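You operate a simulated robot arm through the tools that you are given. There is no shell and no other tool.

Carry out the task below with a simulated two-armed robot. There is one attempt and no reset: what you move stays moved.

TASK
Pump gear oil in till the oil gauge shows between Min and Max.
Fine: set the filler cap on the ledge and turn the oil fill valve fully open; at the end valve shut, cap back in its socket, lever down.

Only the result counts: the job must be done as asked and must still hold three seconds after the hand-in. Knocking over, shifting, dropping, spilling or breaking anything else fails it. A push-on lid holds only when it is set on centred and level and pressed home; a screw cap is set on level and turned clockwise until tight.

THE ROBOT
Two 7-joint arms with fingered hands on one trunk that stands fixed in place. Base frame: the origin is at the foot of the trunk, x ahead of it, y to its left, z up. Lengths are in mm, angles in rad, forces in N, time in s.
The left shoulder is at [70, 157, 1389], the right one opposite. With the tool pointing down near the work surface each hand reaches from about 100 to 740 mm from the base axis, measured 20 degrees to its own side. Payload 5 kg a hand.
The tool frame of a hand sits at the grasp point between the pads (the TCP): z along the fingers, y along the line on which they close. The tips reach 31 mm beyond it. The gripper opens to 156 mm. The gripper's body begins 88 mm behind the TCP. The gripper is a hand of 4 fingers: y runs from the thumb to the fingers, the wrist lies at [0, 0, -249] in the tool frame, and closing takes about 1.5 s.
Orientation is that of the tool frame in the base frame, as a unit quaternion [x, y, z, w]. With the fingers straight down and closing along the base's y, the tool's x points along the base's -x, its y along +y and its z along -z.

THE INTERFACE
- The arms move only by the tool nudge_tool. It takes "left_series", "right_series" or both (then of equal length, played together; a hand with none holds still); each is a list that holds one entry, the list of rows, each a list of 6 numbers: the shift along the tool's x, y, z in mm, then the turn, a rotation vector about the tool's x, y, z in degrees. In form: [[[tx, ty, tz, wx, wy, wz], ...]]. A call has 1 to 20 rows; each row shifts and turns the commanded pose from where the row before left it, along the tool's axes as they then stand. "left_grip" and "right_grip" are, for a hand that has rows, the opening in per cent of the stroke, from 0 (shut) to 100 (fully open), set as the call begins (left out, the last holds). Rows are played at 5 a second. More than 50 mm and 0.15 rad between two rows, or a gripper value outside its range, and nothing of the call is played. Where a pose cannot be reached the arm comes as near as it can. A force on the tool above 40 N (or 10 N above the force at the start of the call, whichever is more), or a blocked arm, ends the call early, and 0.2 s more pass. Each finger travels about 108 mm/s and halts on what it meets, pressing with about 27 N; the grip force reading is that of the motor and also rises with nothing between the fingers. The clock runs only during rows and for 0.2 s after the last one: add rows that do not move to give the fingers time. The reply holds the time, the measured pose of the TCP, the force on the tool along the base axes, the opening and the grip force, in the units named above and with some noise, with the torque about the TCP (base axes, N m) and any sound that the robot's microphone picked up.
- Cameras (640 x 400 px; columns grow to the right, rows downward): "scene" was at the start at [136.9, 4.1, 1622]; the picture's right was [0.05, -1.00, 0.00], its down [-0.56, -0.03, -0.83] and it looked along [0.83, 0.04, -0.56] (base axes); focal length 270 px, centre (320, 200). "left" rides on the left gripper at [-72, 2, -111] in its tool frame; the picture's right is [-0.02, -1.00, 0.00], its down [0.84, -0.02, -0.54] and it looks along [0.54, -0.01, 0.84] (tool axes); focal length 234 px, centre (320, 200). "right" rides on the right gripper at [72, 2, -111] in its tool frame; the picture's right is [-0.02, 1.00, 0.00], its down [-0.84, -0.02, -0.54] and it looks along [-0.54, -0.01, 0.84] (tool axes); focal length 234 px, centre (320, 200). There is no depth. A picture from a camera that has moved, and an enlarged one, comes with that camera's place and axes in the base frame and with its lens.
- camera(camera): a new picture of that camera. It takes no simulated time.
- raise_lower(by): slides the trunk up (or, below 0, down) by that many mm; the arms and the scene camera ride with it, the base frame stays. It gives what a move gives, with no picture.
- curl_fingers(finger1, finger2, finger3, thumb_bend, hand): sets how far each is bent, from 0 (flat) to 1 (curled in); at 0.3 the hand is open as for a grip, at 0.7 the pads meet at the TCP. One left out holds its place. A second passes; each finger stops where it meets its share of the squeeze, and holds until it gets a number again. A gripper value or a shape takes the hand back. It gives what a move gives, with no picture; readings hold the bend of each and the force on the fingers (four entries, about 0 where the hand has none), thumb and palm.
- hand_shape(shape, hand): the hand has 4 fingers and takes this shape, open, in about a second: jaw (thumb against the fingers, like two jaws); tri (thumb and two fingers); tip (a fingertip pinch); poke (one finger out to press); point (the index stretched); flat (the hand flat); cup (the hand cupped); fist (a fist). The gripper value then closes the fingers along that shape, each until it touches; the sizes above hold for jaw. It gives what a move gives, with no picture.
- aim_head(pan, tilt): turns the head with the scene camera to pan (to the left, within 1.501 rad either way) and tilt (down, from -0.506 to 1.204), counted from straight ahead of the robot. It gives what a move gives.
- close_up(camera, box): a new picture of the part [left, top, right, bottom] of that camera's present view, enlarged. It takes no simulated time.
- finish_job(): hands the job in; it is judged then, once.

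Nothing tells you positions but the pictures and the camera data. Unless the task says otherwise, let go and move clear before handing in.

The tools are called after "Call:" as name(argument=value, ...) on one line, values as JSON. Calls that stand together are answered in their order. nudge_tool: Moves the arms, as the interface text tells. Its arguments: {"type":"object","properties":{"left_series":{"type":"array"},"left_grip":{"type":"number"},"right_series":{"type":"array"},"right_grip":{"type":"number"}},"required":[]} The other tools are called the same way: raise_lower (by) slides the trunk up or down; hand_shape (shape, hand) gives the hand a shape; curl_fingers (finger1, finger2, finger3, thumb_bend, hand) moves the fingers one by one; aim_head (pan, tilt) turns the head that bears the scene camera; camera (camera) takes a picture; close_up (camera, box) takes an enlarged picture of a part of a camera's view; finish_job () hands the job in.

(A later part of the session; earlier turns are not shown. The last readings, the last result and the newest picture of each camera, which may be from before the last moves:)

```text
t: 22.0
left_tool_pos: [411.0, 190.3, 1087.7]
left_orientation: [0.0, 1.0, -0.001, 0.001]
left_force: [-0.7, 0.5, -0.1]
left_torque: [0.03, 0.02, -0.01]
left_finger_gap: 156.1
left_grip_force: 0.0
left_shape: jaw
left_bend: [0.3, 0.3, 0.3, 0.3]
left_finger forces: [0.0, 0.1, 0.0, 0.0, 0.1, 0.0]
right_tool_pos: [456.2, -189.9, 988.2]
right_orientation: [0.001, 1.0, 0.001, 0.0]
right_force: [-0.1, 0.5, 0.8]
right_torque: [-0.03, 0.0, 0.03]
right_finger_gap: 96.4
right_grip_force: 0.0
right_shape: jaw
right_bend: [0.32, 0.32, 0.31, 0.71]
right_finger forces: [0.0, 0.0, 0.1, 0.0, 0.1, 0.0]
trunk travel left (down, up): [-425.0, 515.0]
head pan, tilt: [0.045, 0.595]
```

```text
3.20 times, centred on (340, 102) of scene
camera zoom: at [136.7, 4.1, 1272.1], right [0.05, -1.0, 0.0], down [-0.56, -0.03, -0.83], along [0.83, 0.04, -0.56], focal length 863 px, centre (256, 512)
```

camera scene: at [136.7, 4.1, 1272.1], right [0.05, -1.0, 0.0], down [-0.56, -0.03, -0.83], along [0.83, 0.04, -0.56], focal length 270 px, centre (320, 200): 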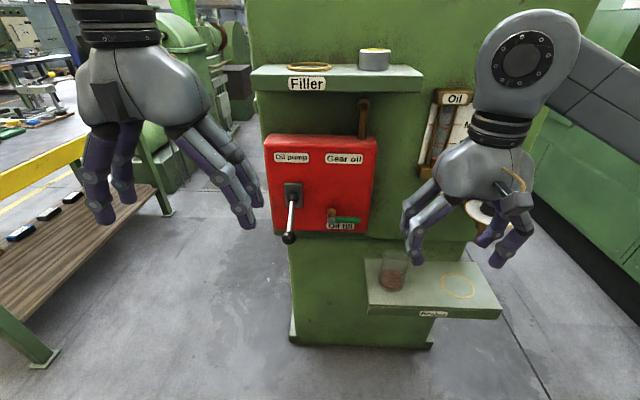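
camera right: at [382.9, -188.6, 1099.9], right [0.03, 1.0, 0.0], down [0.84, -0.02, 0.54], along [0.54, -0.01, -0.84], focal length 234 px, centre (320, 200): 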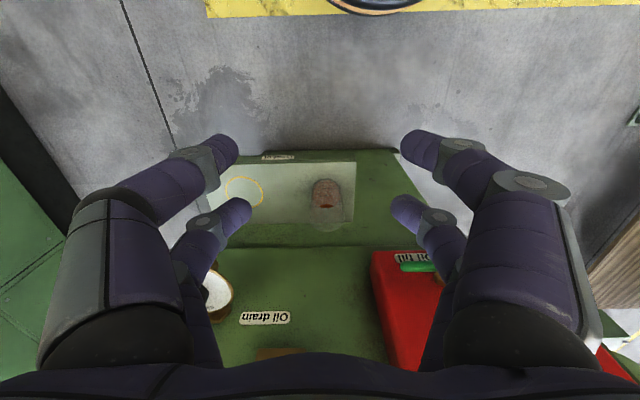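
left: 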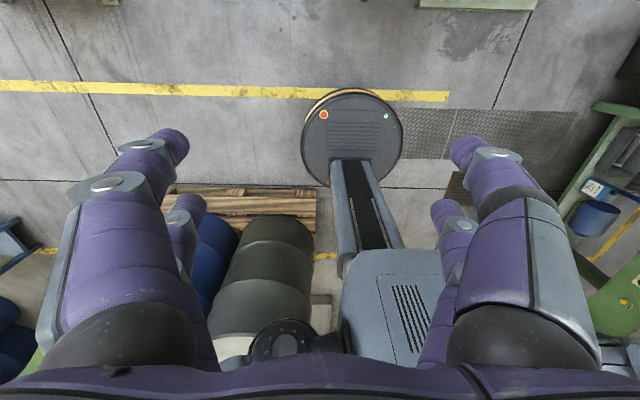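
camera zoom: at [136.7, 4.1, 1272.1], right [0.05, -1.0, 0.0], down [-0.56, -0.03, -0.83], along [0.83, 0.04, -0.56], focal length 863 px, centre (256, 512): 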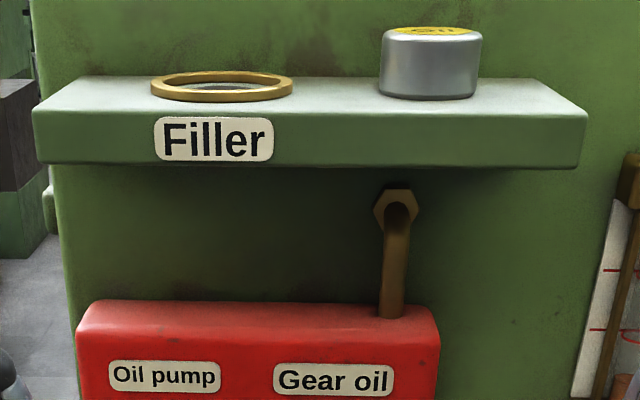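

The valve handle lies horizontal (closed), stem axis near (y 0, z 860), handle end near y -73, x about 660. I'll bring the right hand forward and pitch it so the fingers point ahead, well clear to the right.

Call:
nudge_tool(right_series=[[[-35, 0, 8, 0, 0, 0], [-35, 0, 8, 0, 0, 0], [-30, 0, 8, 0, 0, 0], [0, 0, 0, 0, -8.2, 0], [0, 0, 0, 0, -8.2, 0], [0, 0, 0, 0, -8.2, 0], [0, 0, 0, 0, -8.2, 0], [0, 0, 0, 0, -8.2, 0], [0, 0, 0, 0, -8.2, 0], [0, 0, 0, 0, -8.2, 0], [0, 0, 0, 0, -8.2, 0], [0, 0, 0, 0, -8.2, 0], [0, 0, 0, 0, -8.2, 0], [0, 0, 0, 0, -8.0, 0], [0, 0, 0, 0, 0, 0]]])

Call:
camera(camera="scene")

Call:
camera(camera="right")

```text
t: 25.2
left_tool_pos: [409.9, 189.4, 1088.4]
left_orientation: [0.0, 1.0, 0.001, -0.001]
left_force: [0.8, -0.5, -0.9]
left_torque: [0.02, 0.01, -0.01]
left_finger_gap: 156.0
left_grip_force: 0.1
left_shape: jaw
left_bend: [0.3, 0.3, 0.3, 0.3]
left_finger forces: [0.0, 0.1, 0.0, 0.1, 0.0, 0.0]
right_tool_pos: [554.9, -189.7, 964.9]
right_orientation: [0.002, 0.866, -0.001, 0.501]
right_force: [0.1, -0.1, 0.2]
right_torque: [-0.03, -0.02, -0.02]
right_finger_gap: 96.3
right_grip_force: 0.1
right_shape: jaw
right_bend: [0.32, 0.32, 0.31, 0.71]
right_finger forces: [0.0, 0.0, 0.0, 0.0, 0.0, 0.0]
right hand out of reach, approached as far as the arm can: row 11, 12, 13, 14
trunk travel left (down, up): [-425.0, 515.0]
head pan, tilt: [0.045, 0.595]
```

```text
taken
camera scene: at [136.7, 4.1, 1272.0], right [0.05, -1.0, 0.0], down [-0.56, -0.03, -0.83], along [0.83, 0.04, -0.56], focal length 270 px, centre (320, 200)
```

scene: 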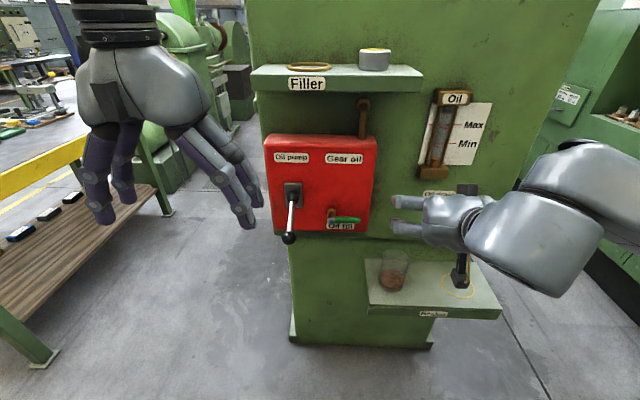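

```text
taken
camera right: at [423.4, -188.8, 958.2], right [0.01, 1.0, 0.02], down [-0.06, -0.02, 1.0], along [1.0, -0.01, 0.05], focal length 234 px, centre (320, 200)
```

right: 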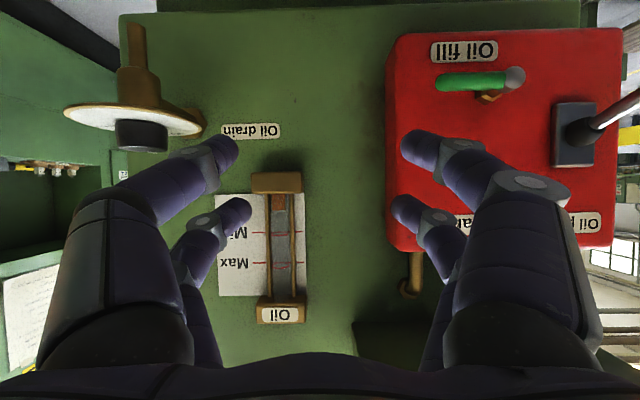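

The arm stopped at about 60 degrees of pitch because the shoulder is high. I'll raise the hand slightly relative to the trunk and lower the trunk so the forearm can come in level.

Call:
nudge_tool(right_series=[[[-26, 0, -15, 0, 0, 0], [-26, 0, -15, 0, 0, 0], [-26, 0, -15, 0, 0, 0], [-26, 0, -15, 0, 0, 0], [0, 0, 0, 0, 0, 0]]])

```text
t: 26.4
left_tool_pos: [410.7, 189.5, 1087.8]
left_orientation: [0.001, 1.0, 0.001, 0.0]
left_force: [-0.4, 0.4, -0.9]
left_torque: [0.01, -0.01, -0.01]
left_finger_gap: 155.7
left_grip_force: 0.1
left_shape: jaw
left_bend: [0.3, 0.3, 0.3, 0.3]
left_finger forces: [0.0, 0.1, 0.0, 0.0, 0.0, 0.0]
right_tool_pos: [556.0, -188.4, 1085.1]
right_orientation: [0.001, 0.865, 0.0, 0.501]
right_force: [0.6, 1.2, -1.0]
right_torque: [0.0, 0.01, 0.0]
right_finger_gap: 96.3
right_grip_force: 0.0
right_shape: jaw
right_bend: [0.32, 0.32, 0.31, 0.71]
right_finger forces: [0.0, 0.0, 0.0, 0.1, 0.1, 0.1]
trunk travel left (down, up): [-425.0, 515.0]
head pan, tilt: [0.045, 0.595]
```

Call:
raise_lower(by=-200)

Call:
nudge_tool(right_series=[[[0, 0, 0, 0, -7.5, 0], [0, 0, 0, 0, -7.5, 0], [0, 0, 0, 0, -7.5, 0], [0, 0, 0, 0, -7.5, 0], [0, 0, 0, 0, 0, 0]]])

Call:
camera(camera="scene")

Call:
camera(camera="right")

```text
t: 28.6
left_tool_pos: [411.2, 190.9, 887.3]
left_orientation: [0.001, 1.0, -0.001, 0.0]
left_force: [0.4, -0.8, -0.6]
left_torque: [0.0, 0.01, 0.03]
left_finger_gap: 156.1
left_grip_force: 0.1
left_shape: jaw
left_bend: [0.3, 0.3, 0.3, 0.3]
left_finger forces: [0.1, 0.0, 0.1, 0.1, 0.1, 0.1]
right_tool_pos: [555.7, -187.1, 884.6]
right_orientation: [0.001, 0.865, 0.0, 0.501]
right_force: [0.0, -0.6, 0.1]
right_torque: [0.0, 0.0, 0.03]
right_finger_gap: 96.4
right_grip_force: 0.1
right_shape: jaw
right_bend: [0.32, 0.32, 0.31, 0.71]
right_finger forces: [0.0, 0.1, 0.0, 0.2, 0.0, 0.0]
trunk travel left (down, up): [-225.0, 715.0]
head pan, tilt: [0.045, 0.595]
```

```text
t: 29.8
left_tool_pos: [410.6, 190.1, 888.9]
left_orientation: [0.0, 1.0, 0.001, 0.001]
left_force: [-0.4, -0.3, 0.4]
left_torque: [0.03, 0.02, 0.04]
left_finger_gap: 156.0
left_grip_force: 0.0
left_shape: jaw
left_bend: [0.3, 0.3, 0.3, 0.3]
left_finger forces: [0.0, 0.1, 0.0, 0.1, 0.0, 0.0]
right_tool_pos: [553.6, -172.8, 886.6]
right_orientation: [-0.016, 0.801, -0.004, 0.598]
right_force: [-0.7, 0.0, -0.8]
right_torque: [-0.03, 0.02, 0.02]
right_finger_gap: 96.4
right_grip_force: 0.2
right_shape: jaw
right_bend: [0.31, 0.31, 0.31, 0.71]
right_finger forces: [0.0, 0.0, 0.0, 0.1, 0.0, 0.0]
right hand out of reach, approached as far as the arm can: row 2, 3, 4
trunk travel left (down, up): [-225.0, 715.0]
head pan, tilt: [0.045, 0.595]
```

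```text
taken
camera scene: at [136.8, 3.9, 1072.0], right [0.05, -1.0, 0.0], down [-0.56, -0.03, -0.83], along [0.83, 0.04, -0.56], focal length 270 px, centre (320, 200)
```

scene: 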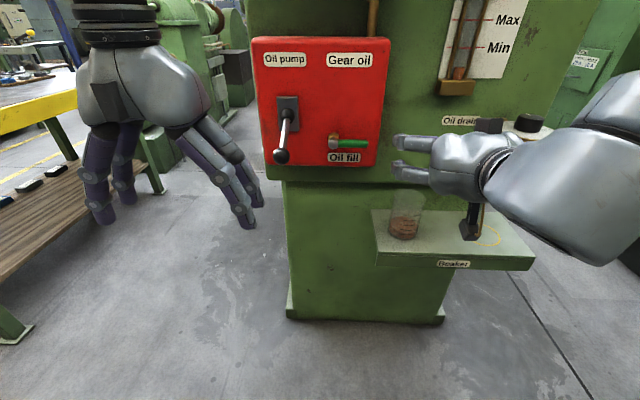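

```text
taken
camera right: at [426.5, -176.9, 850.3], right [-0.01, 1.0, 0.0], down [-0.28, 0.0, 0.96], along [0.96, 0.01, 0.28], focal length 234 px, centre (320, 200)
```

right: 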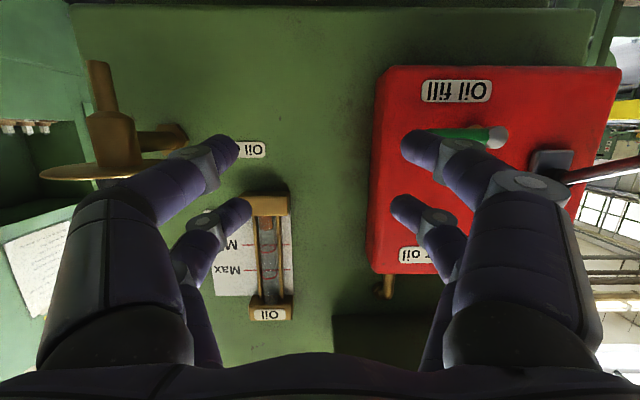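

The pitch now reaches about 16 degrees below level. I'll move further forward, where the arm has more room, and try to complete the pitch and a 90-degree roll so the fingers can straddle the handle from above and below.

Call:
nudge_tool(right_series=[[[0.6, 31.5, 19, 0, 0, 0], [0.6, 31.5, 19, 0, 0, 0], [0, 0, 0, 0, -4, 0], [0, 0, 0, 0, -4, 0], [0, 0, 0, 0, -4, 0], [0, 0, 0, 0, -4, 0], [0, 0, 0, 0, 0, 0]]])

```text
t: 31.4
left_tool_pos: [410.8, 189.9, 887.7]
left_orientation: [0.0, 1.0, 0.0, 0.0]
left_force: [0.1, -0.4, 0.5]
left_torque: [-0.02, 0.03, -0.02]
left_finger_gap: 155.9
left_grip_force: 0.1
left_shape: jaw
left_bend: [0.3, 0.3, 0.3, 0.3]
left_finger forces: [0.1, 0.1, 0.0, 0.0, 0.0, 0.0]
right_tool_pos: [584.5, -90.2, 875.4]
right_orientation: [-0.033, 0.723, 0.005, 0.69]
right_force: [-0.4, -0.2, -1.1]
right_torque: [-0.03, 0.03, -0.02]
right_finger_gap: 96.4
right_grip_force: 0.0
right_shape: jaw
right_bend: [0.31, 0.31, 0.31, 0.71]
right_finger forces: [0.1, 0.1, 0.0, 0.1, 0.1, 0.0]
right hand out of reach, approached as far as the arm can: row 6
trunk travel left (down, up): [-225.0, 715.0]
head pan, tilt: [0.045, 0.595]
```

The fingers now point ahead nearly level. I'll roll the hand +90 degrees so it closes vertically.

Call:
nudge_tool(right_series=[[[0, 0, 0, 0, 0, 8.2], [0, 0, 0, 0, 0, 8.2], [0, 0, 0, 0, 0, 8.2], [0, 0, 0, 0, 0, 8.2], [0, 0, 0, 0, 0, 8.2], [0, 0, 0, 0, 0, 8.2], [0, 0, 0, 0, 0, 8.2], [0, 0, 0, 0, 0, 8.2], [0, 0, 0, 0, 0, 8.2], [0, 0, 0, 0, 0, 8.2], [0, 0, 0, 0, 0, 8.0], [0, 0, 0, 0, 0, 0]]])

Call:
camera(camera="scene")

Call:
camera(camera="right")

```text
t: 34.0
left_tool_pos: [410.1, 189.5, 888.3]
left_orientation: [0.0, 1.0, 0.0, 0.0]
left_force: [0.3, -0.2, -0.4]
left_torque: [0.01, 0.02, 0.0]
left_finger_gap: 155.8
left_grip_force: 0.1
left_shape: jaw
left_bend: [0.3, 0.3, 0.3, 0.3]
left_finger forces: [0.0, 0.1, 0.0, 0.1, 0.1, 0.0]
right_tool_pos: [601.1, -236.1, 943.6]
right_orientation: [0.488, 0.516, 0.499, 0.496]
right_force: [0.2, -0.4, -0.4]
right_torque: [0.01, -0.04, 0.0]
right_finger_gap: 96.5
right_grip_force: 0.0
right_shape: jaw
right_bend: [0.31, 0.31, 0.31, 0.71]
right_finger forces: [0.0, 0.0, 0.1, 0.1, 0.0, 0.1]
right hand out of reach, approached as far as the arm can: row 1, 2, 3, 4, 5, 6, 7, 8, 9, 10, 11
trunk travel left (down, up): [-225.0, 715.0]
head pan, tilt: [0.045, 0.595]
```

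```text
taken
camera scene: at [136.7, 4.1, 1072.0], right [0.05, -1.0, 0.0], down [-0.56, -0.03, -0.83], along [0.83, 0.04, -0.56], focal length 270 px, centre (320, 200)
```

scene: 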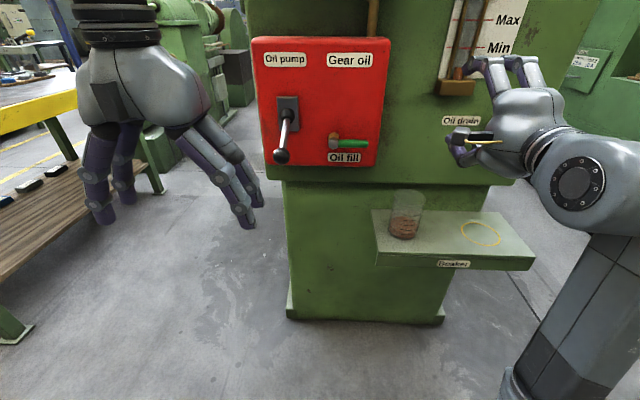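

```text
taken
camera right: at [486.8, -167.8, 946.9], right [0.01, 0.0, 1.0], down [-0.52, -0.85, 0.01], along [0.85, -0.52, -0.01], focal length 234 px, centre (320, 200)
```

right: 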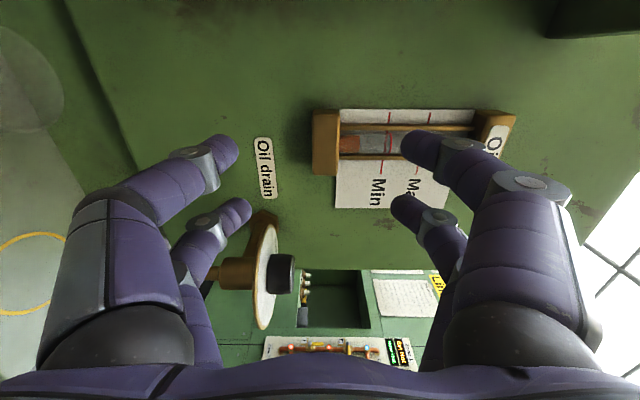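

The roll succeeded but the arm slid to the right near the drain dial. I'll back off slightly and move left toward the fill valve, watching for reach limits.

Call:
nudge_tool(right_series=[[[0, 0, -20, 0, 0, 0], [35, 0, 0, 0, 0, 0], [35, -10, 0, 0, 0, 0], [35, -15, 0, 0, 0, 0], [0, 0, 0, 0, 0, 0]]])

Call:
camera(camera="scene")

Call:
camera(camera="right")

```text
t: 35.2
left_tool_pos: [411.6, 189.8, 888.3]
left_orientation: [0.0, 1.0, -0.001, 0.0]
left_force: [-0.3, -0.8, 0.3]
left_torque: [-0.01, -0.01, -0.01]
left_finger_gap: 155.7
left_grip_force: 0.1
left_shape: jaw
left_bend: [0.3, 0.3, 0.3, 0.3]
left_finger forces: [0.0, 0.1, 0.0, 0.1, 0.0, 0.1]
right_tool_pos: [609.6, -225.3, 916.1]
right_orientation: [0.484, 0.519, 0.501, 0.495]
right_force: [0.5, 0.3, 0.7]
right_torque: [-0.01, 0.0, -0.02]
right_finger_gap: 96.4
right_grip_force: 0.0
right_shape: jaw
right_bend: [0.31, 0.31, 0.31, 0.71]
right_finger forces: [0.0, 0.0, 0.0, 0.0, 0.0, 0.1]
right hand out of reach, approached as far as the arm can: row 1, 2, 3, 4
trunk travel left (down, up): [-225.0, 715.0]
head pan, tilt: [0.045, 0.595]
```

```text
taken
camera scene: at [136.8, 4.1, 1072.0], right [0.05, -1.0, 0.0], down [-0.56, -0.03, -0.83], along [0.83, 0.04, -0.56], focal length 270 px, centre (320, 200)
```

scene: 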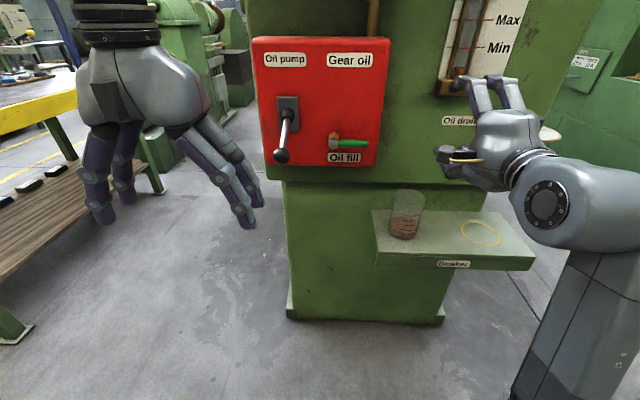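

```text
taken
camera right: at [495.5, -159.4, 918.2], right [0.01, 0.01, 1.0], down [-0.51, -0.86, 0.01], along [0.86, -0.51, 0.0], focal length 234 px, centre (320, 200)
```

right: 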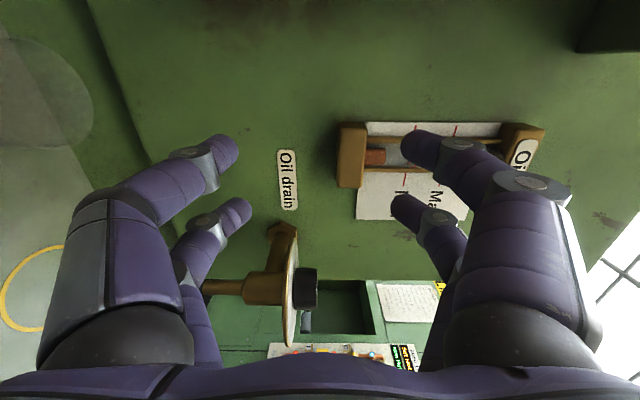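

Thumb-down roll is outside the right arm's range here; the mirrored left arm should suit this better. I'll roll the right hand back and withdraw it from the panel.

Call:
nudge_tool(right_series=[[[0, 0, -5, 0, 0, -8.2], [0, 0, -5, 0, 0, -8.2], [0, 0, -5, 0, 0, -8.2], [0, 0, -5, 0, 0, -8.2], [0, 0, -5, 0, 0, -8.2], [0, 0, -5, 0, 0, -8.2], [0, 0, -5, 0, 0, -8.2], [0, 0, 0, 0, 0, -8.2], [0, 0, 0, 0, 0, -8.2], [0, 0, 0, 0, 0, -8.2], [0, 0, 0, 0, 0, -8.0], [0, 0, 0, 0, 0, 0]]])

Call:
camera(camera="scene")

```text
t: 37.8
left_tool_pos: [411.0, 191.1, 887.9]
left_orientation: [0.0, 1.0, 0.0, 0.0]
left_force: [0.2, -0.4, -0.4]
left_torque: [0.0, 0.0, -0.01]
left_finger_gap: 156.1
left_grip_force: 0.1
left_shape: jaw
left_bend: [0.3, 0.3, 0.3, 0.3]
left_finger forces: [0.0, 0.1, 0.0, 0.1, 0.1, 0.0]
right_tool_pos: [590.5, -230.4, 924.7]
right_orientation: [-0.018, 0.71, -0.002, 0.704]
right_force: [0.0, -0.3, -0.5]
right_torque: [-0.01, 0.01, 0.01]
right_finger_gap: 96.6
right_grip_force: 0.0
right_shape: jaw
right_bend: [0.31, 0.31, 0.31, 0.71]
right_finger forces: [0.0, 0.0, 0.0, 0.0, 0.0, 0.0]
right hand out of reach, approached as far as the arm can: row 1, 3, 5, 7
trunk travel left (down, up): [-225.0, 715.0]
head pan, tilt: [0.045, 0.595]
```

```text
taken
camera scene: at [136.7, 4.1, 1072.0], right [0.05, -1.0, 0.0], down [-0.56, -0.03, -0.83], along [0.83, 0.04, -0.56], focal length 270 px, centre (320, 200)
```

scene: 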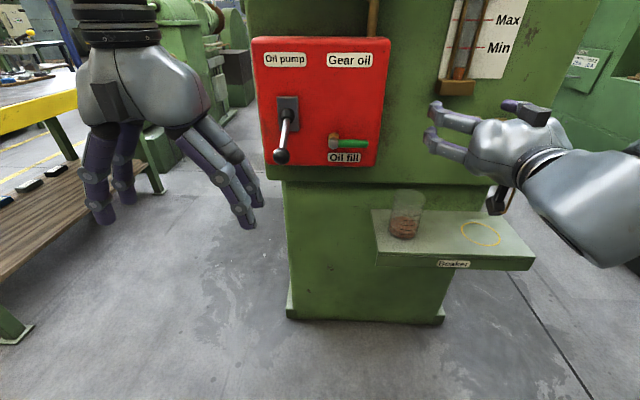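

Call:
nudge_tool(right_series=[[[0, -15, -35, 0, 0, 0], [0, -15, -35, 0, 0, 0], [0, -15, -35, 0, 0, 0], [0, 0, 0, 0, 8.2, 0], [0, 0, 0, 0, 8.2, 0], [0, 0, 0, 0, 8.2, 0], [0, 0, 0, 0, 8.2, 0], [0, 0, 0, 0, 8.2, 0], [0, 0, 0, 0, 8.2, 0], [0, 0, 0, 0, 8.2, 0], [0, 0, 0, 0, 0, 0]]])

Call:
camera(camera="scene")

```text
t: 40.2
left_tool_pos: [409.3, 191.0, 887.1]
left_orientation: [0.0, 1.0, 0.001, 0.0]
left_force: [-0.5, 0.0, -0.6]
left_torque: [0.01, -0.04, -0.02]
left_finger_gap: 155.9
left_grip_force: 0.1
left_shape: jaw
left_bend: [0.3, 0.3, 0.3, 0.3]
left_finger forces: [0.0, 0.0, 0.1, 0.1, 0.0, 0.0]
right_tool_pos: [593.2, -230.1, 927.1]
right_orientation: [-0.013, 0.961, -0.009, 0.275]
right_force: [0.2, -0.2, 0.2]
right_torque: [0.03, 0.02, -0.03]
right_finger_gap: 96.8
right_grip_force: 0.1
right_shape: jaw
right_bend: [0.31, 0.31, 0.31, 0.71]
right_finger forces: [0.1, 0.0, 0.1, 0.0, 0.0, 0.1]
right hand out of reach, approached as far as the arm can: row 1, 2, 3
trunk travel left (down, up): [-225.0, 715.0]
head pan, tilt: [0.045, 0.595]
```

```text
taken
camera scene: at [136.8, 3.9, 1072.0], right [0.05, -1.0, 0.0], down [-0.56, -0.03, -0.83], along [0.83, 0.04, -0.56], focal length 270 px, centre (320, 200)
```

scene: 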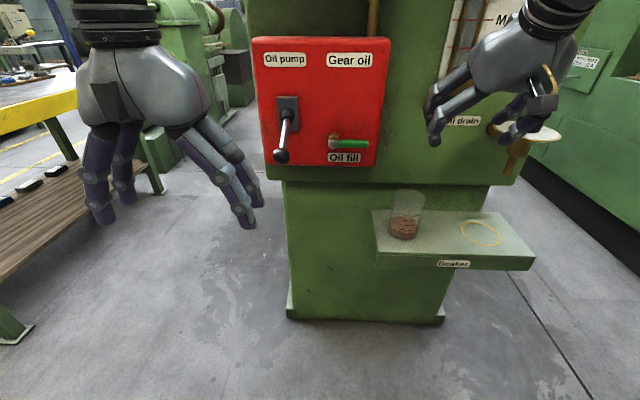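

Call:
nudge_tool(right_series=[[[28.6, -6.7, -29.7, 0, 0, 0], [28.6, -6.7, -29.7, 0, 0, 0], [28.6, -6.7, -29.7, 0, 0, 0], [0, 0, 0, 0, 8, 0], [0, 0, 0, 0, 8, 0], [0, 0, 0, 0, 8, 0], [0, 0, 0, 0, 8, 0], [0, 0, 0, 0, 0, 0]]])

Call:
camera(camera="scene")

```text
t: 42.0
left_tool_pos: [410.4, 190.0, 886.7]
left_orientation: [0.001, 1.0, 0.0, -0.001]
left_force: [0.2, -0.1, 0.0]
left_torque: [-0.03, 0.0, 0.01]
left_finger_gap: 155.9
left_grip_force: 0.1
left_shape: jaw
left_bend: [0.3, 0.3, 0.3, 0.3]
left_finger forces: [0.0, 0.0, 0.1, 0.0, 0.0, 0.1]
right_tool_pos: [471.6, -252.5, 956.8]
right_orientation: [-0.011, 1.0, -0.012, -0.001]
right_force: [0.2, 0.4, 0.0]
right_torque: [0.05, -0.01, -0.02]
right_finger_gap: 96.8
right_grip_force: 0.1
right_shape: jaw
right_bend: [0.31, 0.31, 0.31, 0.71]
right_finger forces: [0.0, 0.0, 0.0, 0.0, 0.1, 0.0]
trunk travel left (down, up): [-225.0, 715.0]
head pan, tilt: [0.045, 0.595]
```

```text
taken
camera scene: at [136.8, 3.7, 1072.0], right [0.05, -1.0, 0.0], down [-0.56, -0.03, -0.83], along [0.83, 0.04, -0.56], focal length 270 px, centre (320, 200)
```

scene: 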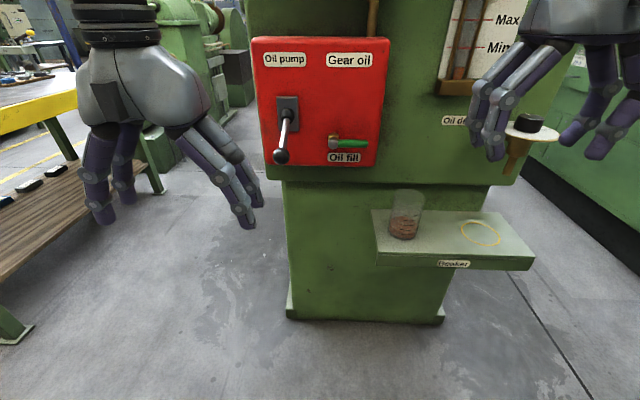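

The right hand is parked clear. Now I'll bring the left hand across, in front of and above the lever ball, then pitch it forward.

Call:
nudge_tool(left_series=[[[0, -44, -10, 0, 0, 0], [0, -44, -10, 0, 0, 0], [0, -44, -10, 0, 0, 0], [0, -44, -10, 0, 0, 0], [0, -44, -10, 0, 0, 0], [-40, 0, 0, 0, 0, 0], [-40, 0, 0, 0, 0, 0], [-40, 0, 0, 0, 0, 0], [0, 0, 0, 0, 0, 0]]], left_grip=55)

Call:
nudge_tool(left_series=[[[0, 0, 0, 0, -8.2, 0], [0, 0, 0, 0, -8.2, 0], [0, 0, 0, 0, -8.2, 0], [0, 0, 0, 0, -8.2, 0], [0, 0, 0, 0, -8.2, 0], [0, 0, 0, 0, -8.2, 0], [0, 0, 0, 0, 0, 0]]])

Call:
camera(camera="scene")

Call:
camera(camera="left")

```text
t: 44.0
left_tool_pos: [500.6, 50.8, 926.0]
left_orientation: [0.0, 1.0, 0.0, 0.0]
left_force: [-0.5, -0.4, -0.1]
left_torque: [0.01, 0.0, 0.04]
left_finger_gap: 86.4
left_grip_force: 0.0
left_shape: jaw
left_bend: [0.72, 0.72, 0.72, 0.7]
left_finger forces: [0.0, 0.1, 0.0, 0.1, 0.0, 0.1]
left hand out of reach, approached as far as the arm can: row 5, 6, 7, 8
right_tool_pos: [472.0, -251.5, 956.5]
right_orientation: [-0.01, 1.0, -0.014, 0.001]
right_force: [0.7, 0.1, -0.2]
right_torque: [0.0, 0.01, 0.0]
right_finger_gap: 96.8
right_grip_force: 0.1
right_shape: jaw
right_bend: [0.31, 0.31, 0.31, 0.71]
right_finger forces: [0.0, 0.1, 0.0, 0.0, 0.0, 0.0]
trunk travel left (down, up): [-225.0, 715.0]
head pan, tilt: [0.045, 0.595]
```

```text
t: 45.6
left_tool_pos: [504.9, 49.2, 922.3]
left_orientation: [-0.001, 0.909, 0.001, 0.416]
left_force: [0.5, 0.8, -0.1]
left_torque: [-0.05, -0.02, 0.0]
left_finger_gap: 86.0
left_grip_force: 0.1
left_shape: jaw
left_bend: [0.72, 0.72, 0.72, 0.7]
left_finger forces: [0.0, 0.1, 0.0, 0.1, 0.0, 0.0]
right_tool_pos: [472.2, -251.7, 956.8]
right_orientation: [-0.011, 1.0, -0.013, 0.001]
right_force: [0.0, -0.1, 0.5]
right_torque: [0.01, -0.02, 0.05]
right_finger_gap: 96.8
right_grip_force: 0.0
right_shape: jaw
right_bend: [0.31, 0.31, 0.31, 0.71]
right_finger forces: [0.0, 0.1, 0.1, 0.0, 0.0, 0.1]
trunk travel left (down, up): [-225.0, 715.0]
head pan, tilt: [0.045, 0.595]
```

```text
taken
camera scene: at [137.1, 4.2, 1072.0], right [0.05, -1.0, 0.0], down [-0.56, -0.03, -0.83], along [0.83, 0.04, -0.56], focal length 270 px, centre (320, 200)
```

scene: 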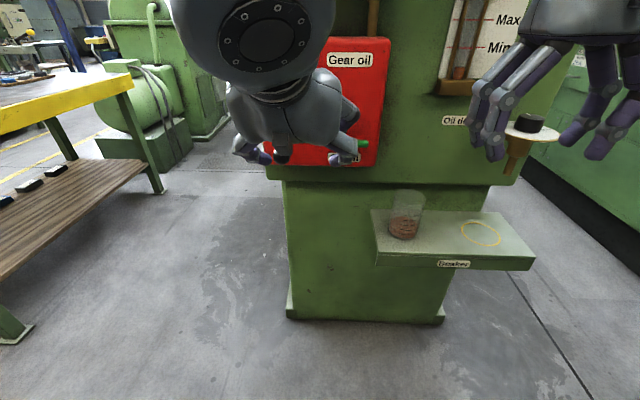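

```text
taken
camera left: at [467.3, 51.6, 1050.0], right [0.02, -1.0, 0.02], down [-0.96, -0.02, -0.28], along [0.28, -0.01, -0.96], focal length 234 px, centre (320, 200)
```

left: 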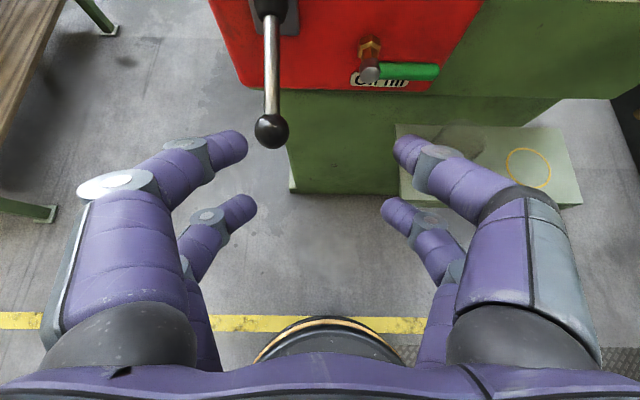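

The left camera gives a clear view: lever ball at about (589, 94, 860), valve head at (659, 0, 860). I'll finish pitching the left hand level and then try the roll.

Call:
nudge_tool(left_series=[[[0, 0, 0, 0, -8.2, 0], [0, 0, 0, 0, -8.2, 0], [0, 0, 0, 0, -8.2, 0], [0, 0, 0, 0, -8.2, 0], [0, 0, 0, 0, -8.0, 0], [0, 0, 0, 0, 0, 0]]])

```text
t: 47.0
left_tool_pos: [504.6, 51.2, 922.4]
left_orientation: [0.0, 0.707, -0.001, 0.708]
left_force: [-0.5, -0.2, 0.3]
left_torque: [-0.01, 0.02, 0.03]
left_finger_gap: 86.2
left_grip_force: 0.1
left_shape: jaw
left_bend: [0.72, 0.72, 0.72, 0.7]
left_finger forces: [0.1, 0.0, 0.0, 0.0, 0.1, 0.0]
right_tool_pos: [471.2, -251.1, 957.0]
right_orientation: [-0.01, 1.0, -0.013, 0.001]
right_force: [-0.8, -0.8, -0.3]
right_torque: [-0.01, -0.02, 0.0]
right_finger_gap: 96.6
right_grip_force: 0.1
right_shape: jaw
right_bend: [0.31, 0.31, 0.31, 0.71]
right_finger forces: [0.1, 0.1, 0.0, 0.0, 0.1, 0.1]
trunk travel left (down, up): [-225.0, 715.0]
head pan, tilt: [0.045, 0.595]
```

Call:
nudge_tool(left_series=[[[0, -30, 0, 0, 0, 0], [0, -30, 0, 0, 0, 0], [0, -25, 0, 0, 0, 0], [0, 0, 0, 0, 0, 0]]])

Call:
nudge_tool(left_series=[[[0, 0, 0, 0, 0, 8.2], [0, 0, 0, 0, 0, 8.2], [0, 0, 0, 0, 0, 8.2], [0, 0, 0, 0, 0, 8.2], [0, 0, 0, 0, 0, 0]]])

```text
t: 48.0
left_tool_pos: [505.0, -12.9, 929.6]
left_orientation: [0.0, 0.707, 0.0, 0.707]
left_force: [0.2, -0.1, -0.6]
left_torque: [-0.04, -0.03, -0.05]
left_finger_gap: 85.8
left_grip_force: 0.0
left_shape: jaw
left_bend: [0.72, 0.72, 0.72, 0.7]
left_finger forces: [0.0, 0.0, 0.1, 0.0, 0.0, 0.0]
left hand out of reach, approached as far as the arm can: row 3
right_tool_pos: [471.7, -250.5, 958.4]
right_orientation: [-0.011, 1.0, -0.014, 0.001]
right_force: [-0.2, 0.4, 1.2]
right_torque: [0.0, -0.06, -0.01]
right_finger_gap: 96.5
right_grip_force: 0.0
right_shape: jaw
right_bend: [0.31, 0.31, 0.31, 0.71]
right_finger forces: [0.1, 0.1, 0.0, 0.0, 0.0, 0.0]
trunk travel left (down, up): [-225.0, 715.0]
head pan, tilt: [0.045, 0.595]
```

```text
t: 49.2
left_tool_pos: [505.0, -12.7, 928.9]
left_orientation: [0.201, 0.678, 0.2, 0.678]
left_force: [0.4, 0.8, 0.4]
left_torque: [0.02, -0.04, -0.01]
left_finger_gap: 86.0
left_grip_force: 0.0
left_shape: jaw
left_bend: [0.72, 0.72, 0.72, 0.7]
left_finger forces: [0.1, 0.1, 0.0, 0.0, 0.0, 0.0]
right_tool_pos: [473.8, -251.8, 956.8]
right_orientation: [-0.011, 1.0, -0.013, 0.001]
right_force: [-0.3, -0.2, 0.4]
right_torque: [0.0, -0.03, -0.03]
right_finger_gap: 96.7
right_grip_force: 0.1
right_shape: jaw
right_bend: [0.31, 0.31, 0.31, 0.71]
right_finger forces: [0.0, 0.0, 0.1, 0.1, 0.0, 0.0]
trunk travel left (down, up): [-225.0, 715.0]
head pan, tilt: [0.045, 0.595]
```

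The left roll is working. I'll continue it to 90 degrees.

Call:
nudge_tool(left_series=[[[0, 0, 0, 0, 0, 8.2], [0, 0, 0, 0, 0, 8.2], [0, 0, 0, 0, 0, 8.2], [0, 0, 0, 0, 0, 8.2], [0, 0, 0, 0, 0, 8.2], [0, 0, 0, 0, 0, 8.2], [0, 0, 0, 0, 0, 8.0], [0, 0, 0, 0, 0, 0]]])

Call:
camera(camera="scene")

Call:
camera(camera="left")

```text
t: 51.0
left_tool_pos: [505.6, -13.6, 928.6]
left_orientation: [0.5, 0.5, 0.501, 0.499]
left_force: [0.6, 0.0, -1.0]
left_torque: [0.0, -0.01, -0.02]
left_finger_gap: 86.0
left_grip_force: 0.1
left_shape: jaw
left_bend: [0.72, 0.72, 0.72, 0.7]
left_finger forces: [0.0, 0.1, 0.0, 0.1, 0.1, 0.1]
right_tool_pos: [472.4, -250.5, 957.9]
right_orientation: [-0.01, 1.0, -0.014, 0.0]
right_force: [0.6, -0.1, -0.5]
right_torque: [-0.04, -0.02, -0.03]
right_finger_gap: 96.7
right_grip_force: 0.0
right_shape: jaw
right_bend: [0.31, 0.31, 0.31, 0.71]
right_finger forces: [0.0, 0.0, 0.1, 0.1, 0.0, 0.0]
trunk travel left (down, up): [-225.0, 715.0]
head pan, tilt: [0.045, 0.595]
```

```text
taken
camera scene: at [136.8, 4.0, 1072.0], right [0.05, -1.0, 0.0], down [-0.56, -0.03, -0.83], along [0.83, 0.04, -0.56], focal length 270 px, centre (320, 200)
```

scene: 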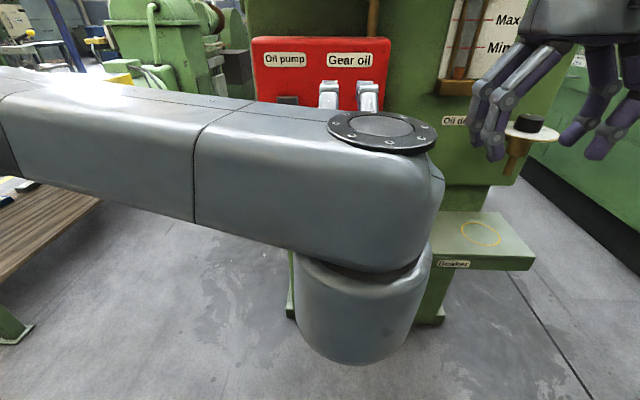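

```text
taken
camera left: at [393.9, -86.5, 930.2], right [0.0, -0.02, -1.0], down [-0.54, 0.84, -0.02], along [0.84, 0.54, -0.01], focal length 234 px, centre (320, 200)
```

left: 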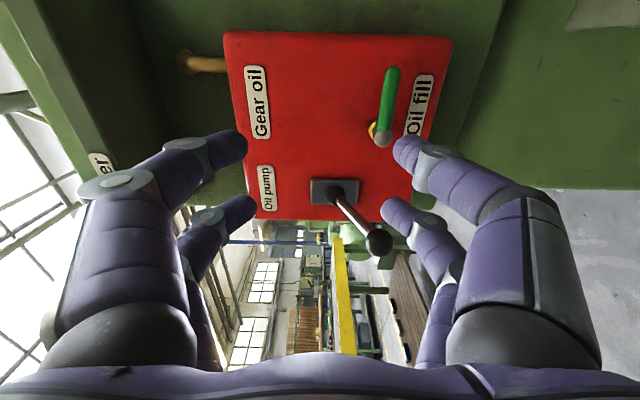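

The left hand now has its fingers closing vertically and is well placed. I'll move to a pre-grasp spot in front of the green handle (TCP about (560, -42, 858)).

Call:
nudge_tool(left_series=[[[-9.5, -23.5, 18, 0, 0, 0], [-9.5, -23.5, 18, 0, 0, 0], [-9.5, -23.5, 18, 0, 0, 0], [0, 0, 0, 0, 0, 0]]])

Call:
camera(camera="left")

```text
t: 52.0
left_tool_pos: [503.1, 0.2, 901.7]
left_orientation: [0.501, 0.499, 0.499, 0.501]
left_force: [-0.1, 1.1, 0.0]
left_torque: [-0.01, 0.03, 0.02]
left_finger_gap: 86.1
left_grip_force: 0.1
left_shape: jaw
left_bend: [0.72, 0.72, 0.72, 0.7]
left_finger forces: [0.1, 0.0, 0.0, 0.1, 0.1, 0.0]
left hand out of reach, approached as far as the arm can: row 1, 2, 3
right_tool_pos: [472.1, -253.1, 957.4]
right_orientation: [-0.011, 1.0, -0.012, 0.002]
right_force: [-0.7, 0.4, 0.4]
right_torque: [0.03, -0.04, -0.02]
right_finger_gap: 96.7
right_grip_force: 0.1
right_shape: jaw
right_bend: [0.31, 0.31, 0.31, 0.71]
right_finger forces: [0.1, 0.1, 0.1, 0.0, 0.0, 0.1]
trunk travel left (down, up): [-225.0, 715.0]
head pan, tilt: [0.045, 0.595]
```

```text
taken
camera left: at [392.1, -71.5, 903.2], right [0.0, -0.02, -1.0], down [-0.54, 0.84, -0.02], along [0.84, 0.54, -0.01], focal length 234 px, centre (320, 200)
```

left: 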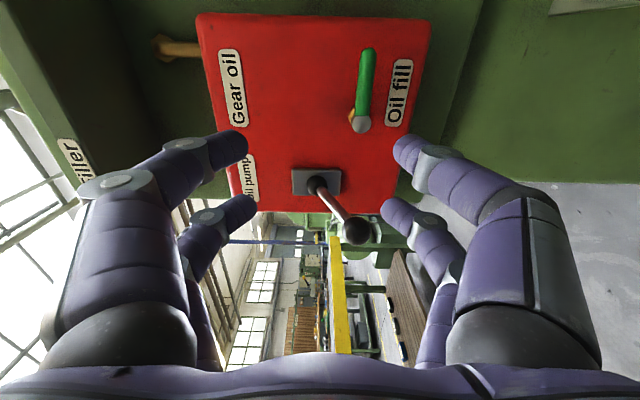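

Call:
nudge_tool(left_series=[[[0, 0, 20, 0, 0, 0], [0, 0, 20, 0, 0, 0], [0, 0, 20, 0, 0, 0], [0, 0, 0, 0, 0, 0]]])

```text
t: 53.0
left_tool_pos: [563.8, -0.6, 902.8]
left_orientation: [0.5, 0.5, 0.5, 0.5]
left_force: [-0.5, -0.4, 0.5]
left_torque: [0.01, 0.02, -0.01]
left_finger_gap: 85.7
left_grip_force: 0.1
left_shape: jaw
left_bend: [0.72, 0.72, 0.72, 0.7]
left_finger forces: [0.0, 0.0, 0.0, 0.0, 0.0, 0.0]
right_tool_pos: [471.7, -251.9, 957.7]
right_orientation: [-0.01, 1.0, -0.013, 0.0]
right_force: [-0.5, 0.2, 0.0]
right_torque: [0.01, 0.0, -0.03]
right_finger_gap: 96.5
right_grip_force: 0.1
right_shape: jaw
right_bend: [0.31, 0.31, 0.31, 0.71]
right_finger forces: [0.0, 0.0, 0.1, 0.0, 0.1, 0.1]
trunk travel left (down, up): [-225.0, 715.0]
head pan, tilt: [0.045, 0.595]
```

Call:
nudge_tool(left_series=[[[-14, -15, 5, 0, 0, 0], [-14, -15, 5, 0, 0, 0], [-14, -15, 5, 0, 0, 0], [0, 0, 0, 0, 0, 0]]])

Call:
camera(camera="left")

```text
t: 54.0
left_tool_pos: [581.9, -17.1, 864.1]
left_orientation: [0.501, 0.5, 0.499, 0.5]
left_force: [-0.5, 0.3, 0.1]
left_torque: [-0.01, 0.01, 0.01]
left_finger_gap: 86.3
left_grip_force: 0.1
left_shape: jaw
left_bend: [0.72, 0.72, 0.72, 0.7]
left_finger forces: [0.0, 0.0, 0.0, 0.0, 0.1, 0.0]
left hand out of reach, approached as far as the arm can: row 2, 3
right_tool_pos: [472.1, -250.7, 957.0]
right_orientation: [-0.011, 1.0, -0.013, 0.001]
right_force: [-0.3, 0.0, 0.3]
right_torque: [0.03, -0.05, -0.04]
right_finger_gap: 96.6
right_grip_force: 0.1
right_shape: jaw
right_bend: [0.31, 0.31, 0.31, 0.71]
right_finger forces: [0.0, 0.1, 0.0, 0.0, 0.0, 0.1]
trunk travel left (down, up): [-225.0, 715.0]
head pan, tilt: [0.045, 0.595]
```

```text
taken
camera left: at [469.9, -89.4, 865.1], right [0.0, -0.02, -1.0], down [-0.54, 0.84, -0.02], along [0.84, 0.54, -0.01], focal length 234 px, centre (320, 200)
```

left: 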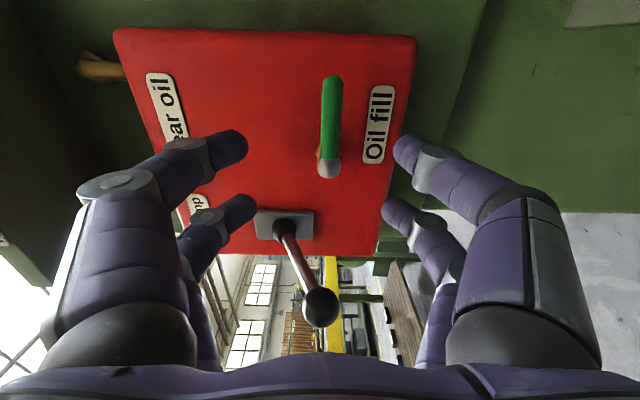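

Call:
nudge_tool(left_series=[[[-3, -4, 20, 0, 0, 0], [-10, -4, 20, 0, 0, 0], [-12, 0, 10, 0, 0, 0], [0, 0, 0, 0, 0, 0]]])

Call:
camera(camera="left")

```text
t: 55.0
left_tool_pos: [629.9, -17.1, 858.7]
left_orientation: [0.501, 0.499, 0.499, 0.501]
left_force: [0.0, -0.2, 0.0]
left_torque: [-0.01, 0.02, 0.0]
left_finger_gap: 86.2
left_grip_force: 0.1
left_shape: jaw
left_bend: [0.72, 0.72, 0.72, 0.7]
left_finger forces: [0.0, 0.0, 0.0, 0.1, 0.1, 0.0]
left hand out of reach, approached as far as the arm can: row 1, 2, 3
right_tool_pos: [472.6, -251.2, 956.8]
right_orientation: [-0.011, 1.0, -0.013, -0.001]
right_force: [0.2, 0.0, -0.8]
right_torque: [0.02, -0.01, 0.02]
right_finger_gap: 96.8
right_grip_force: 0.0
right_shape: jaw
right_bend: [0.31, 0.31, 0.31, 0.71]
right_finger forces: [0.1, 0.0, 0.0, 0.0, 0.1, 0.1]
trunk travel left (down, up): [-225.0, 715.0]
head pan, tilt: [0.045, 0.595]
```

```text
taken
camera left: at [518.4, -89.1, 861.4], right [0.0, -0.02, -1.0], down [-0.54, 0.84, -0.02], along [0.84, 0.54, -0.01], focal length 234 px, centre (320, 200)
```

left: 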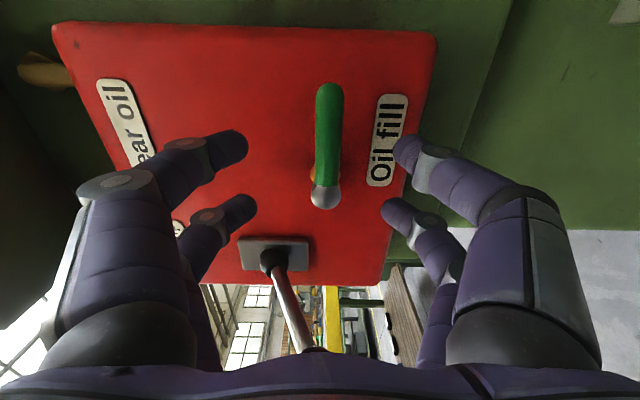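

The hand is stuck at y -17; I'll yaw the hand a little to the right, which eases the cross-body reach, while shifting toward the handle's middle.

Call:
nudge_tool(left_series=[[[0, 0, 0, 0, -6, 0], [0, 0, 0, 0, -6, 0], [-8, 0, 0, 0, -3, 0], [-8, 0, 0, 0, 0, 0], [0, 0, 0, 0, 0, 0]]])

Call:
camera(camera="left")

```text
t: 56.2
left_tool_pos: [627.4, -32.7, 859.3]
left_orientation: [0.561, 0.43, 0.43, 0.562]
left_force: [-0.1, -0.2, -0.3]
left_torque: [-0.02, -0.02, 0.0]
left_finger_gap: 86.2
left_grip_force: 0.1
left_shape: jaw
left_bend: [0.72, 0.72, 0.72, 0.7]
left_finger forces: [0.1, 0.0, 0.0, 0.1, 0.1, 0.0]
right_tool_pos: [472.3, -250.7, 955.8]
right_orientation: [-0.01, 1.0, -0.014, 0.001]
right_force: [-0.2, -0.3, -0.4]
right_torque: [-0.01, -0.02, 0.01]
right_finger_gap: 96.4
right_grip_force: 0.0
right_shape: jaw
right_bend: [0.31, 0.31, 0.31, 0.71]
right_finger forces: [0.1, 0.0, 0.0, 0.0, 0.1, 0.1]
trunk travel left (down, up): [-225.0, 715.0]
head pan, tilt: [0.045, 0.595]
```

```text
taken
camera left: at [500.3, -74.5, 861.5], right [-0.01, -0.02, -1.0], down [-0.31, 0.95, -0.02], along [0.95, 0.31, -0.01], focal length 234 px, centre (320, 200)
```

left: 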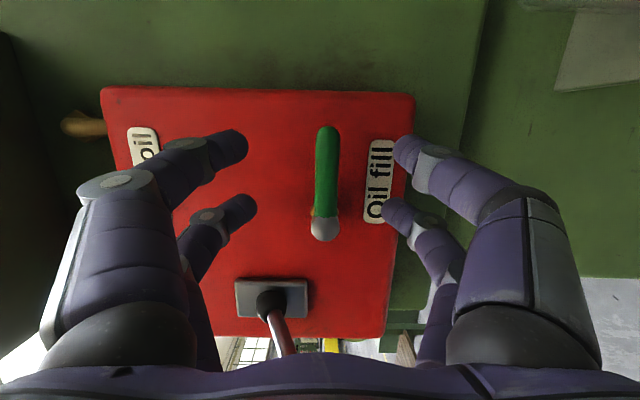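

The yawed pose is in reach. I'll move in so the finger pairs straddle the handle (TCP about (650, -42, 856)).

Call:
nudge_tool(left_series=[[[-1, -1.3, 12, 0, 0, 0], [-1.5, -1.2, 12, 0, 0, 0], [0, 0, 0, 0, 0, 0]]])

Call:
camera(camera="left")

```text
t: 57.0
left_tool_pos: [650.1, -41.9, 858.1]
left_orientation: [0.56, 0.431, 0.431, 0.562]
left_force: [0.3, -0.8, 0.5]
left_torque: [-0.04, 0.02, 0.02]
left_finger_gap: 86.2
left_grip_force: 0.0
left_shape: jaw
left_bend: [0.72, 0.72, 0.72, 0.7]
left_finger forces: [0.0, 0.0, 0.0, 0.0, 0.1, 0.1]
right_tool_pos: [473.4, -251.9, 956.4]
right_orientation: [-0.01, 1.0, -0.013, 0.001]
right_force: [-0.2, -0.4, -0.5]
right_torque: [-0.04, 0.01, 0.04]
right_finger_gap: 96.5
right_grip_force: 0.1
right_shape: jaw
right_bend: [0.31, 0.31, 0.31, 0.71]
right_finger forces: [0.1, 0.1, 0.0, 0.0, 0.1, 0.0]
trunk travel left (down, up): [-225.0, 715.0]
head pan, tilt: [0.045, 0.595]
```

```text
taken
camera left: at [522.7, -84.0, 860.6], right [-0.01, -0.02, -1.0], down [-0.31, 0.95, -0.02], along [0.95, 0.31, -0.01], focal length 234 px, centre (320, 200)
```

left: 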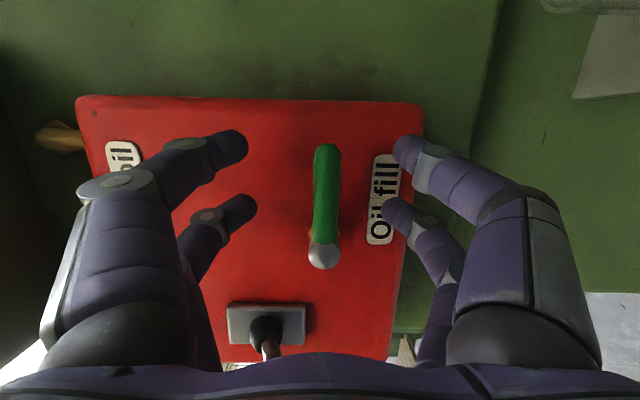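

I'll shift 6 mm left along the handle and 2 mm down so both pairs bear on it, then close.

Call:
nudge_tool(left_series=[[[5.8, -2, -1.6, 0, 0, 0], [0, 0, 0, 0, 0, 0]]])

Call:
nudge_tool(left_series=[[[0, 0, 0, 0, 0, 0], [0, 0, 0, 0, 0, 0], [0, 0, 0, 0, 0, 0], [0, 0, 0, 0, 0, 0], [0, 0, 0, 0, 0, 0], [0, 0, 0, 0, 0, 0]]], left_grip=3)

Call:
camera(camera="left")

```text
t: 57.6
left_tool_pos: [648.4, -36.4, 856.8]
left_orientation: [0.561, 0.43, 0.43, 0.562]
left_force: [0.1, -0.3, 0.0]
left_torque: [-0.01, -0.02, -0.05]
left_finger_gap: 86.2
left_grip_force: 0.1
left_shape: jaw
left_bend: [0.72, 0.72, 0.72, 0.7]
left_finger forces: [0.0, 0.1, 0.0, 0.0, 0.0, 0.0]
right_tool_pos: [472.2, -251.9, 956.5]
right_orientation: [-0.01, 1.0, -0.013, 0.0]
right_force: [0.0, -0.1, 0.1]
right_torque: [0.02, 0.01, 0.0]
right_finger_gap: 96.7
right_grip_force: 0.0
right_shape: jaw
right_bend: [0.31, 0.31, 0.31, 0.71]
right_finger forces: [0.1, 0.0, 0.1, 0.0, 0.1, 0.1]
trunk travel left (down, up): [-225.0, 715.0]
head pan, tilt: [0.045, 0.595]
```

```text
t: 59.0
left_tool_pos: [649.6, -36.4, 857.3]
left_orientation: [0.562, 0.431, 0.429, 0.561]
left_force: [11.0, -2.9, -0.2]
left_torque: [0.05, -0.02, -0.45]
left_finger_gap: 9.0
left_grip_force: 27.1
left_shape: jaw
left_bend: [0.72, 0.71, 0.71, 0.7]
left_finger forces: [25.0, 21.6, 21.7, 0.0, 25.7, 0.0]
right_tool_pos: [472.4, -251.1, 956.9]
right_orientation: [-0.01, 1.0, -0.014, -0.001]
right_force: [-0.1, -0.5, -0.8]
right_torque: [0.03, 0.01, -0.02]
right_finger_gap: 96.7
right_grip_force: 0.0
right_shape: jaw
right_bend: [0.31, 0.31, 0.31, 0.71]
right_finger forces: [0.0, 0.0, 0.0, 0.1, 0.1, 0.0]
trunk travel left (down, up): [-225.0, 715.0]
head pan, tilt: [0.045, 0.595]
```

```text
taken
camera left: at [524.2, -77.9, 857.8], right [-0.01, -0.02, -1.0], down [-0.31, 0.95, -0.02], along [0.95, 0.31, -0.01], focal length 234 px, centre (320, 200)
```

left: 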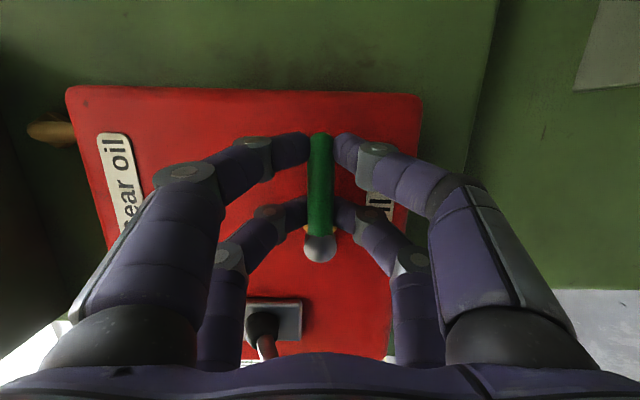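

The handle is held by all four fingers. I'll test a small turn upward (5 degrees) about the stem axis and check the resistance.

Call:
nudge_tool(left_series=[[[0.13, 3.17, -0.04, -1.3, 0, -4.83], [0.13, 3.17, -0.04, -1.3, 0, -4.83], [0, 0, 0, 0, 0, 0]]])

Call:
camera(camera="left")

```text
t: 59.8
left_tool_pos: [649.7, -36.7, 861.9]
left_orientation: [0.509, 0.467, 0.391, 0.608]
left_force: [14.0, -0.2, 1.1]
left_torque: [0.09, -0.1, -0.41]
left_finger_gap: 9.0
left_grip_force: 27.1
left_shape: jaw
left_bend: [0.72, 0.71, 0.71, 0.7]
left_finger forces: [25.3, 23.2, 22.4, 0.0, 25.6, 0.1]
right_tool_pos: [472.3, -251.3, 956.9]
right_orientation: [-0.01, 1.0, -0.013, -0.001]
right_force: [-0.8, 0.3, -0.1]
right_torque: [0.02, -0.01, 0.0]
right_finger_gap: 96.8
right_grip_force: 0.0
right_shape: jaw
right_bend: [0.31, 0.31, 0.31, 0.71]
right_finger forces: [0.0, 0.1, 0.0, 0.0, 0.1, 0.0]
trunk travel left (down, up): [-225.0, 715.0]
head pan, tilt: [0.045, 0.595]
```

```text
taken
camera left: at [524.2, -76.5, 870.6], right [-0.01, -0.2, -0.98], down [-0.31, 0.93, -0.19], along [0.95, 0.3, -0.07], focal length 234 px, centre (320, 200)
```

left: 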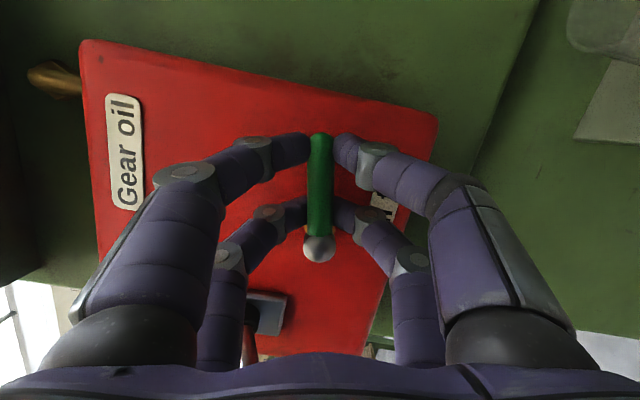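

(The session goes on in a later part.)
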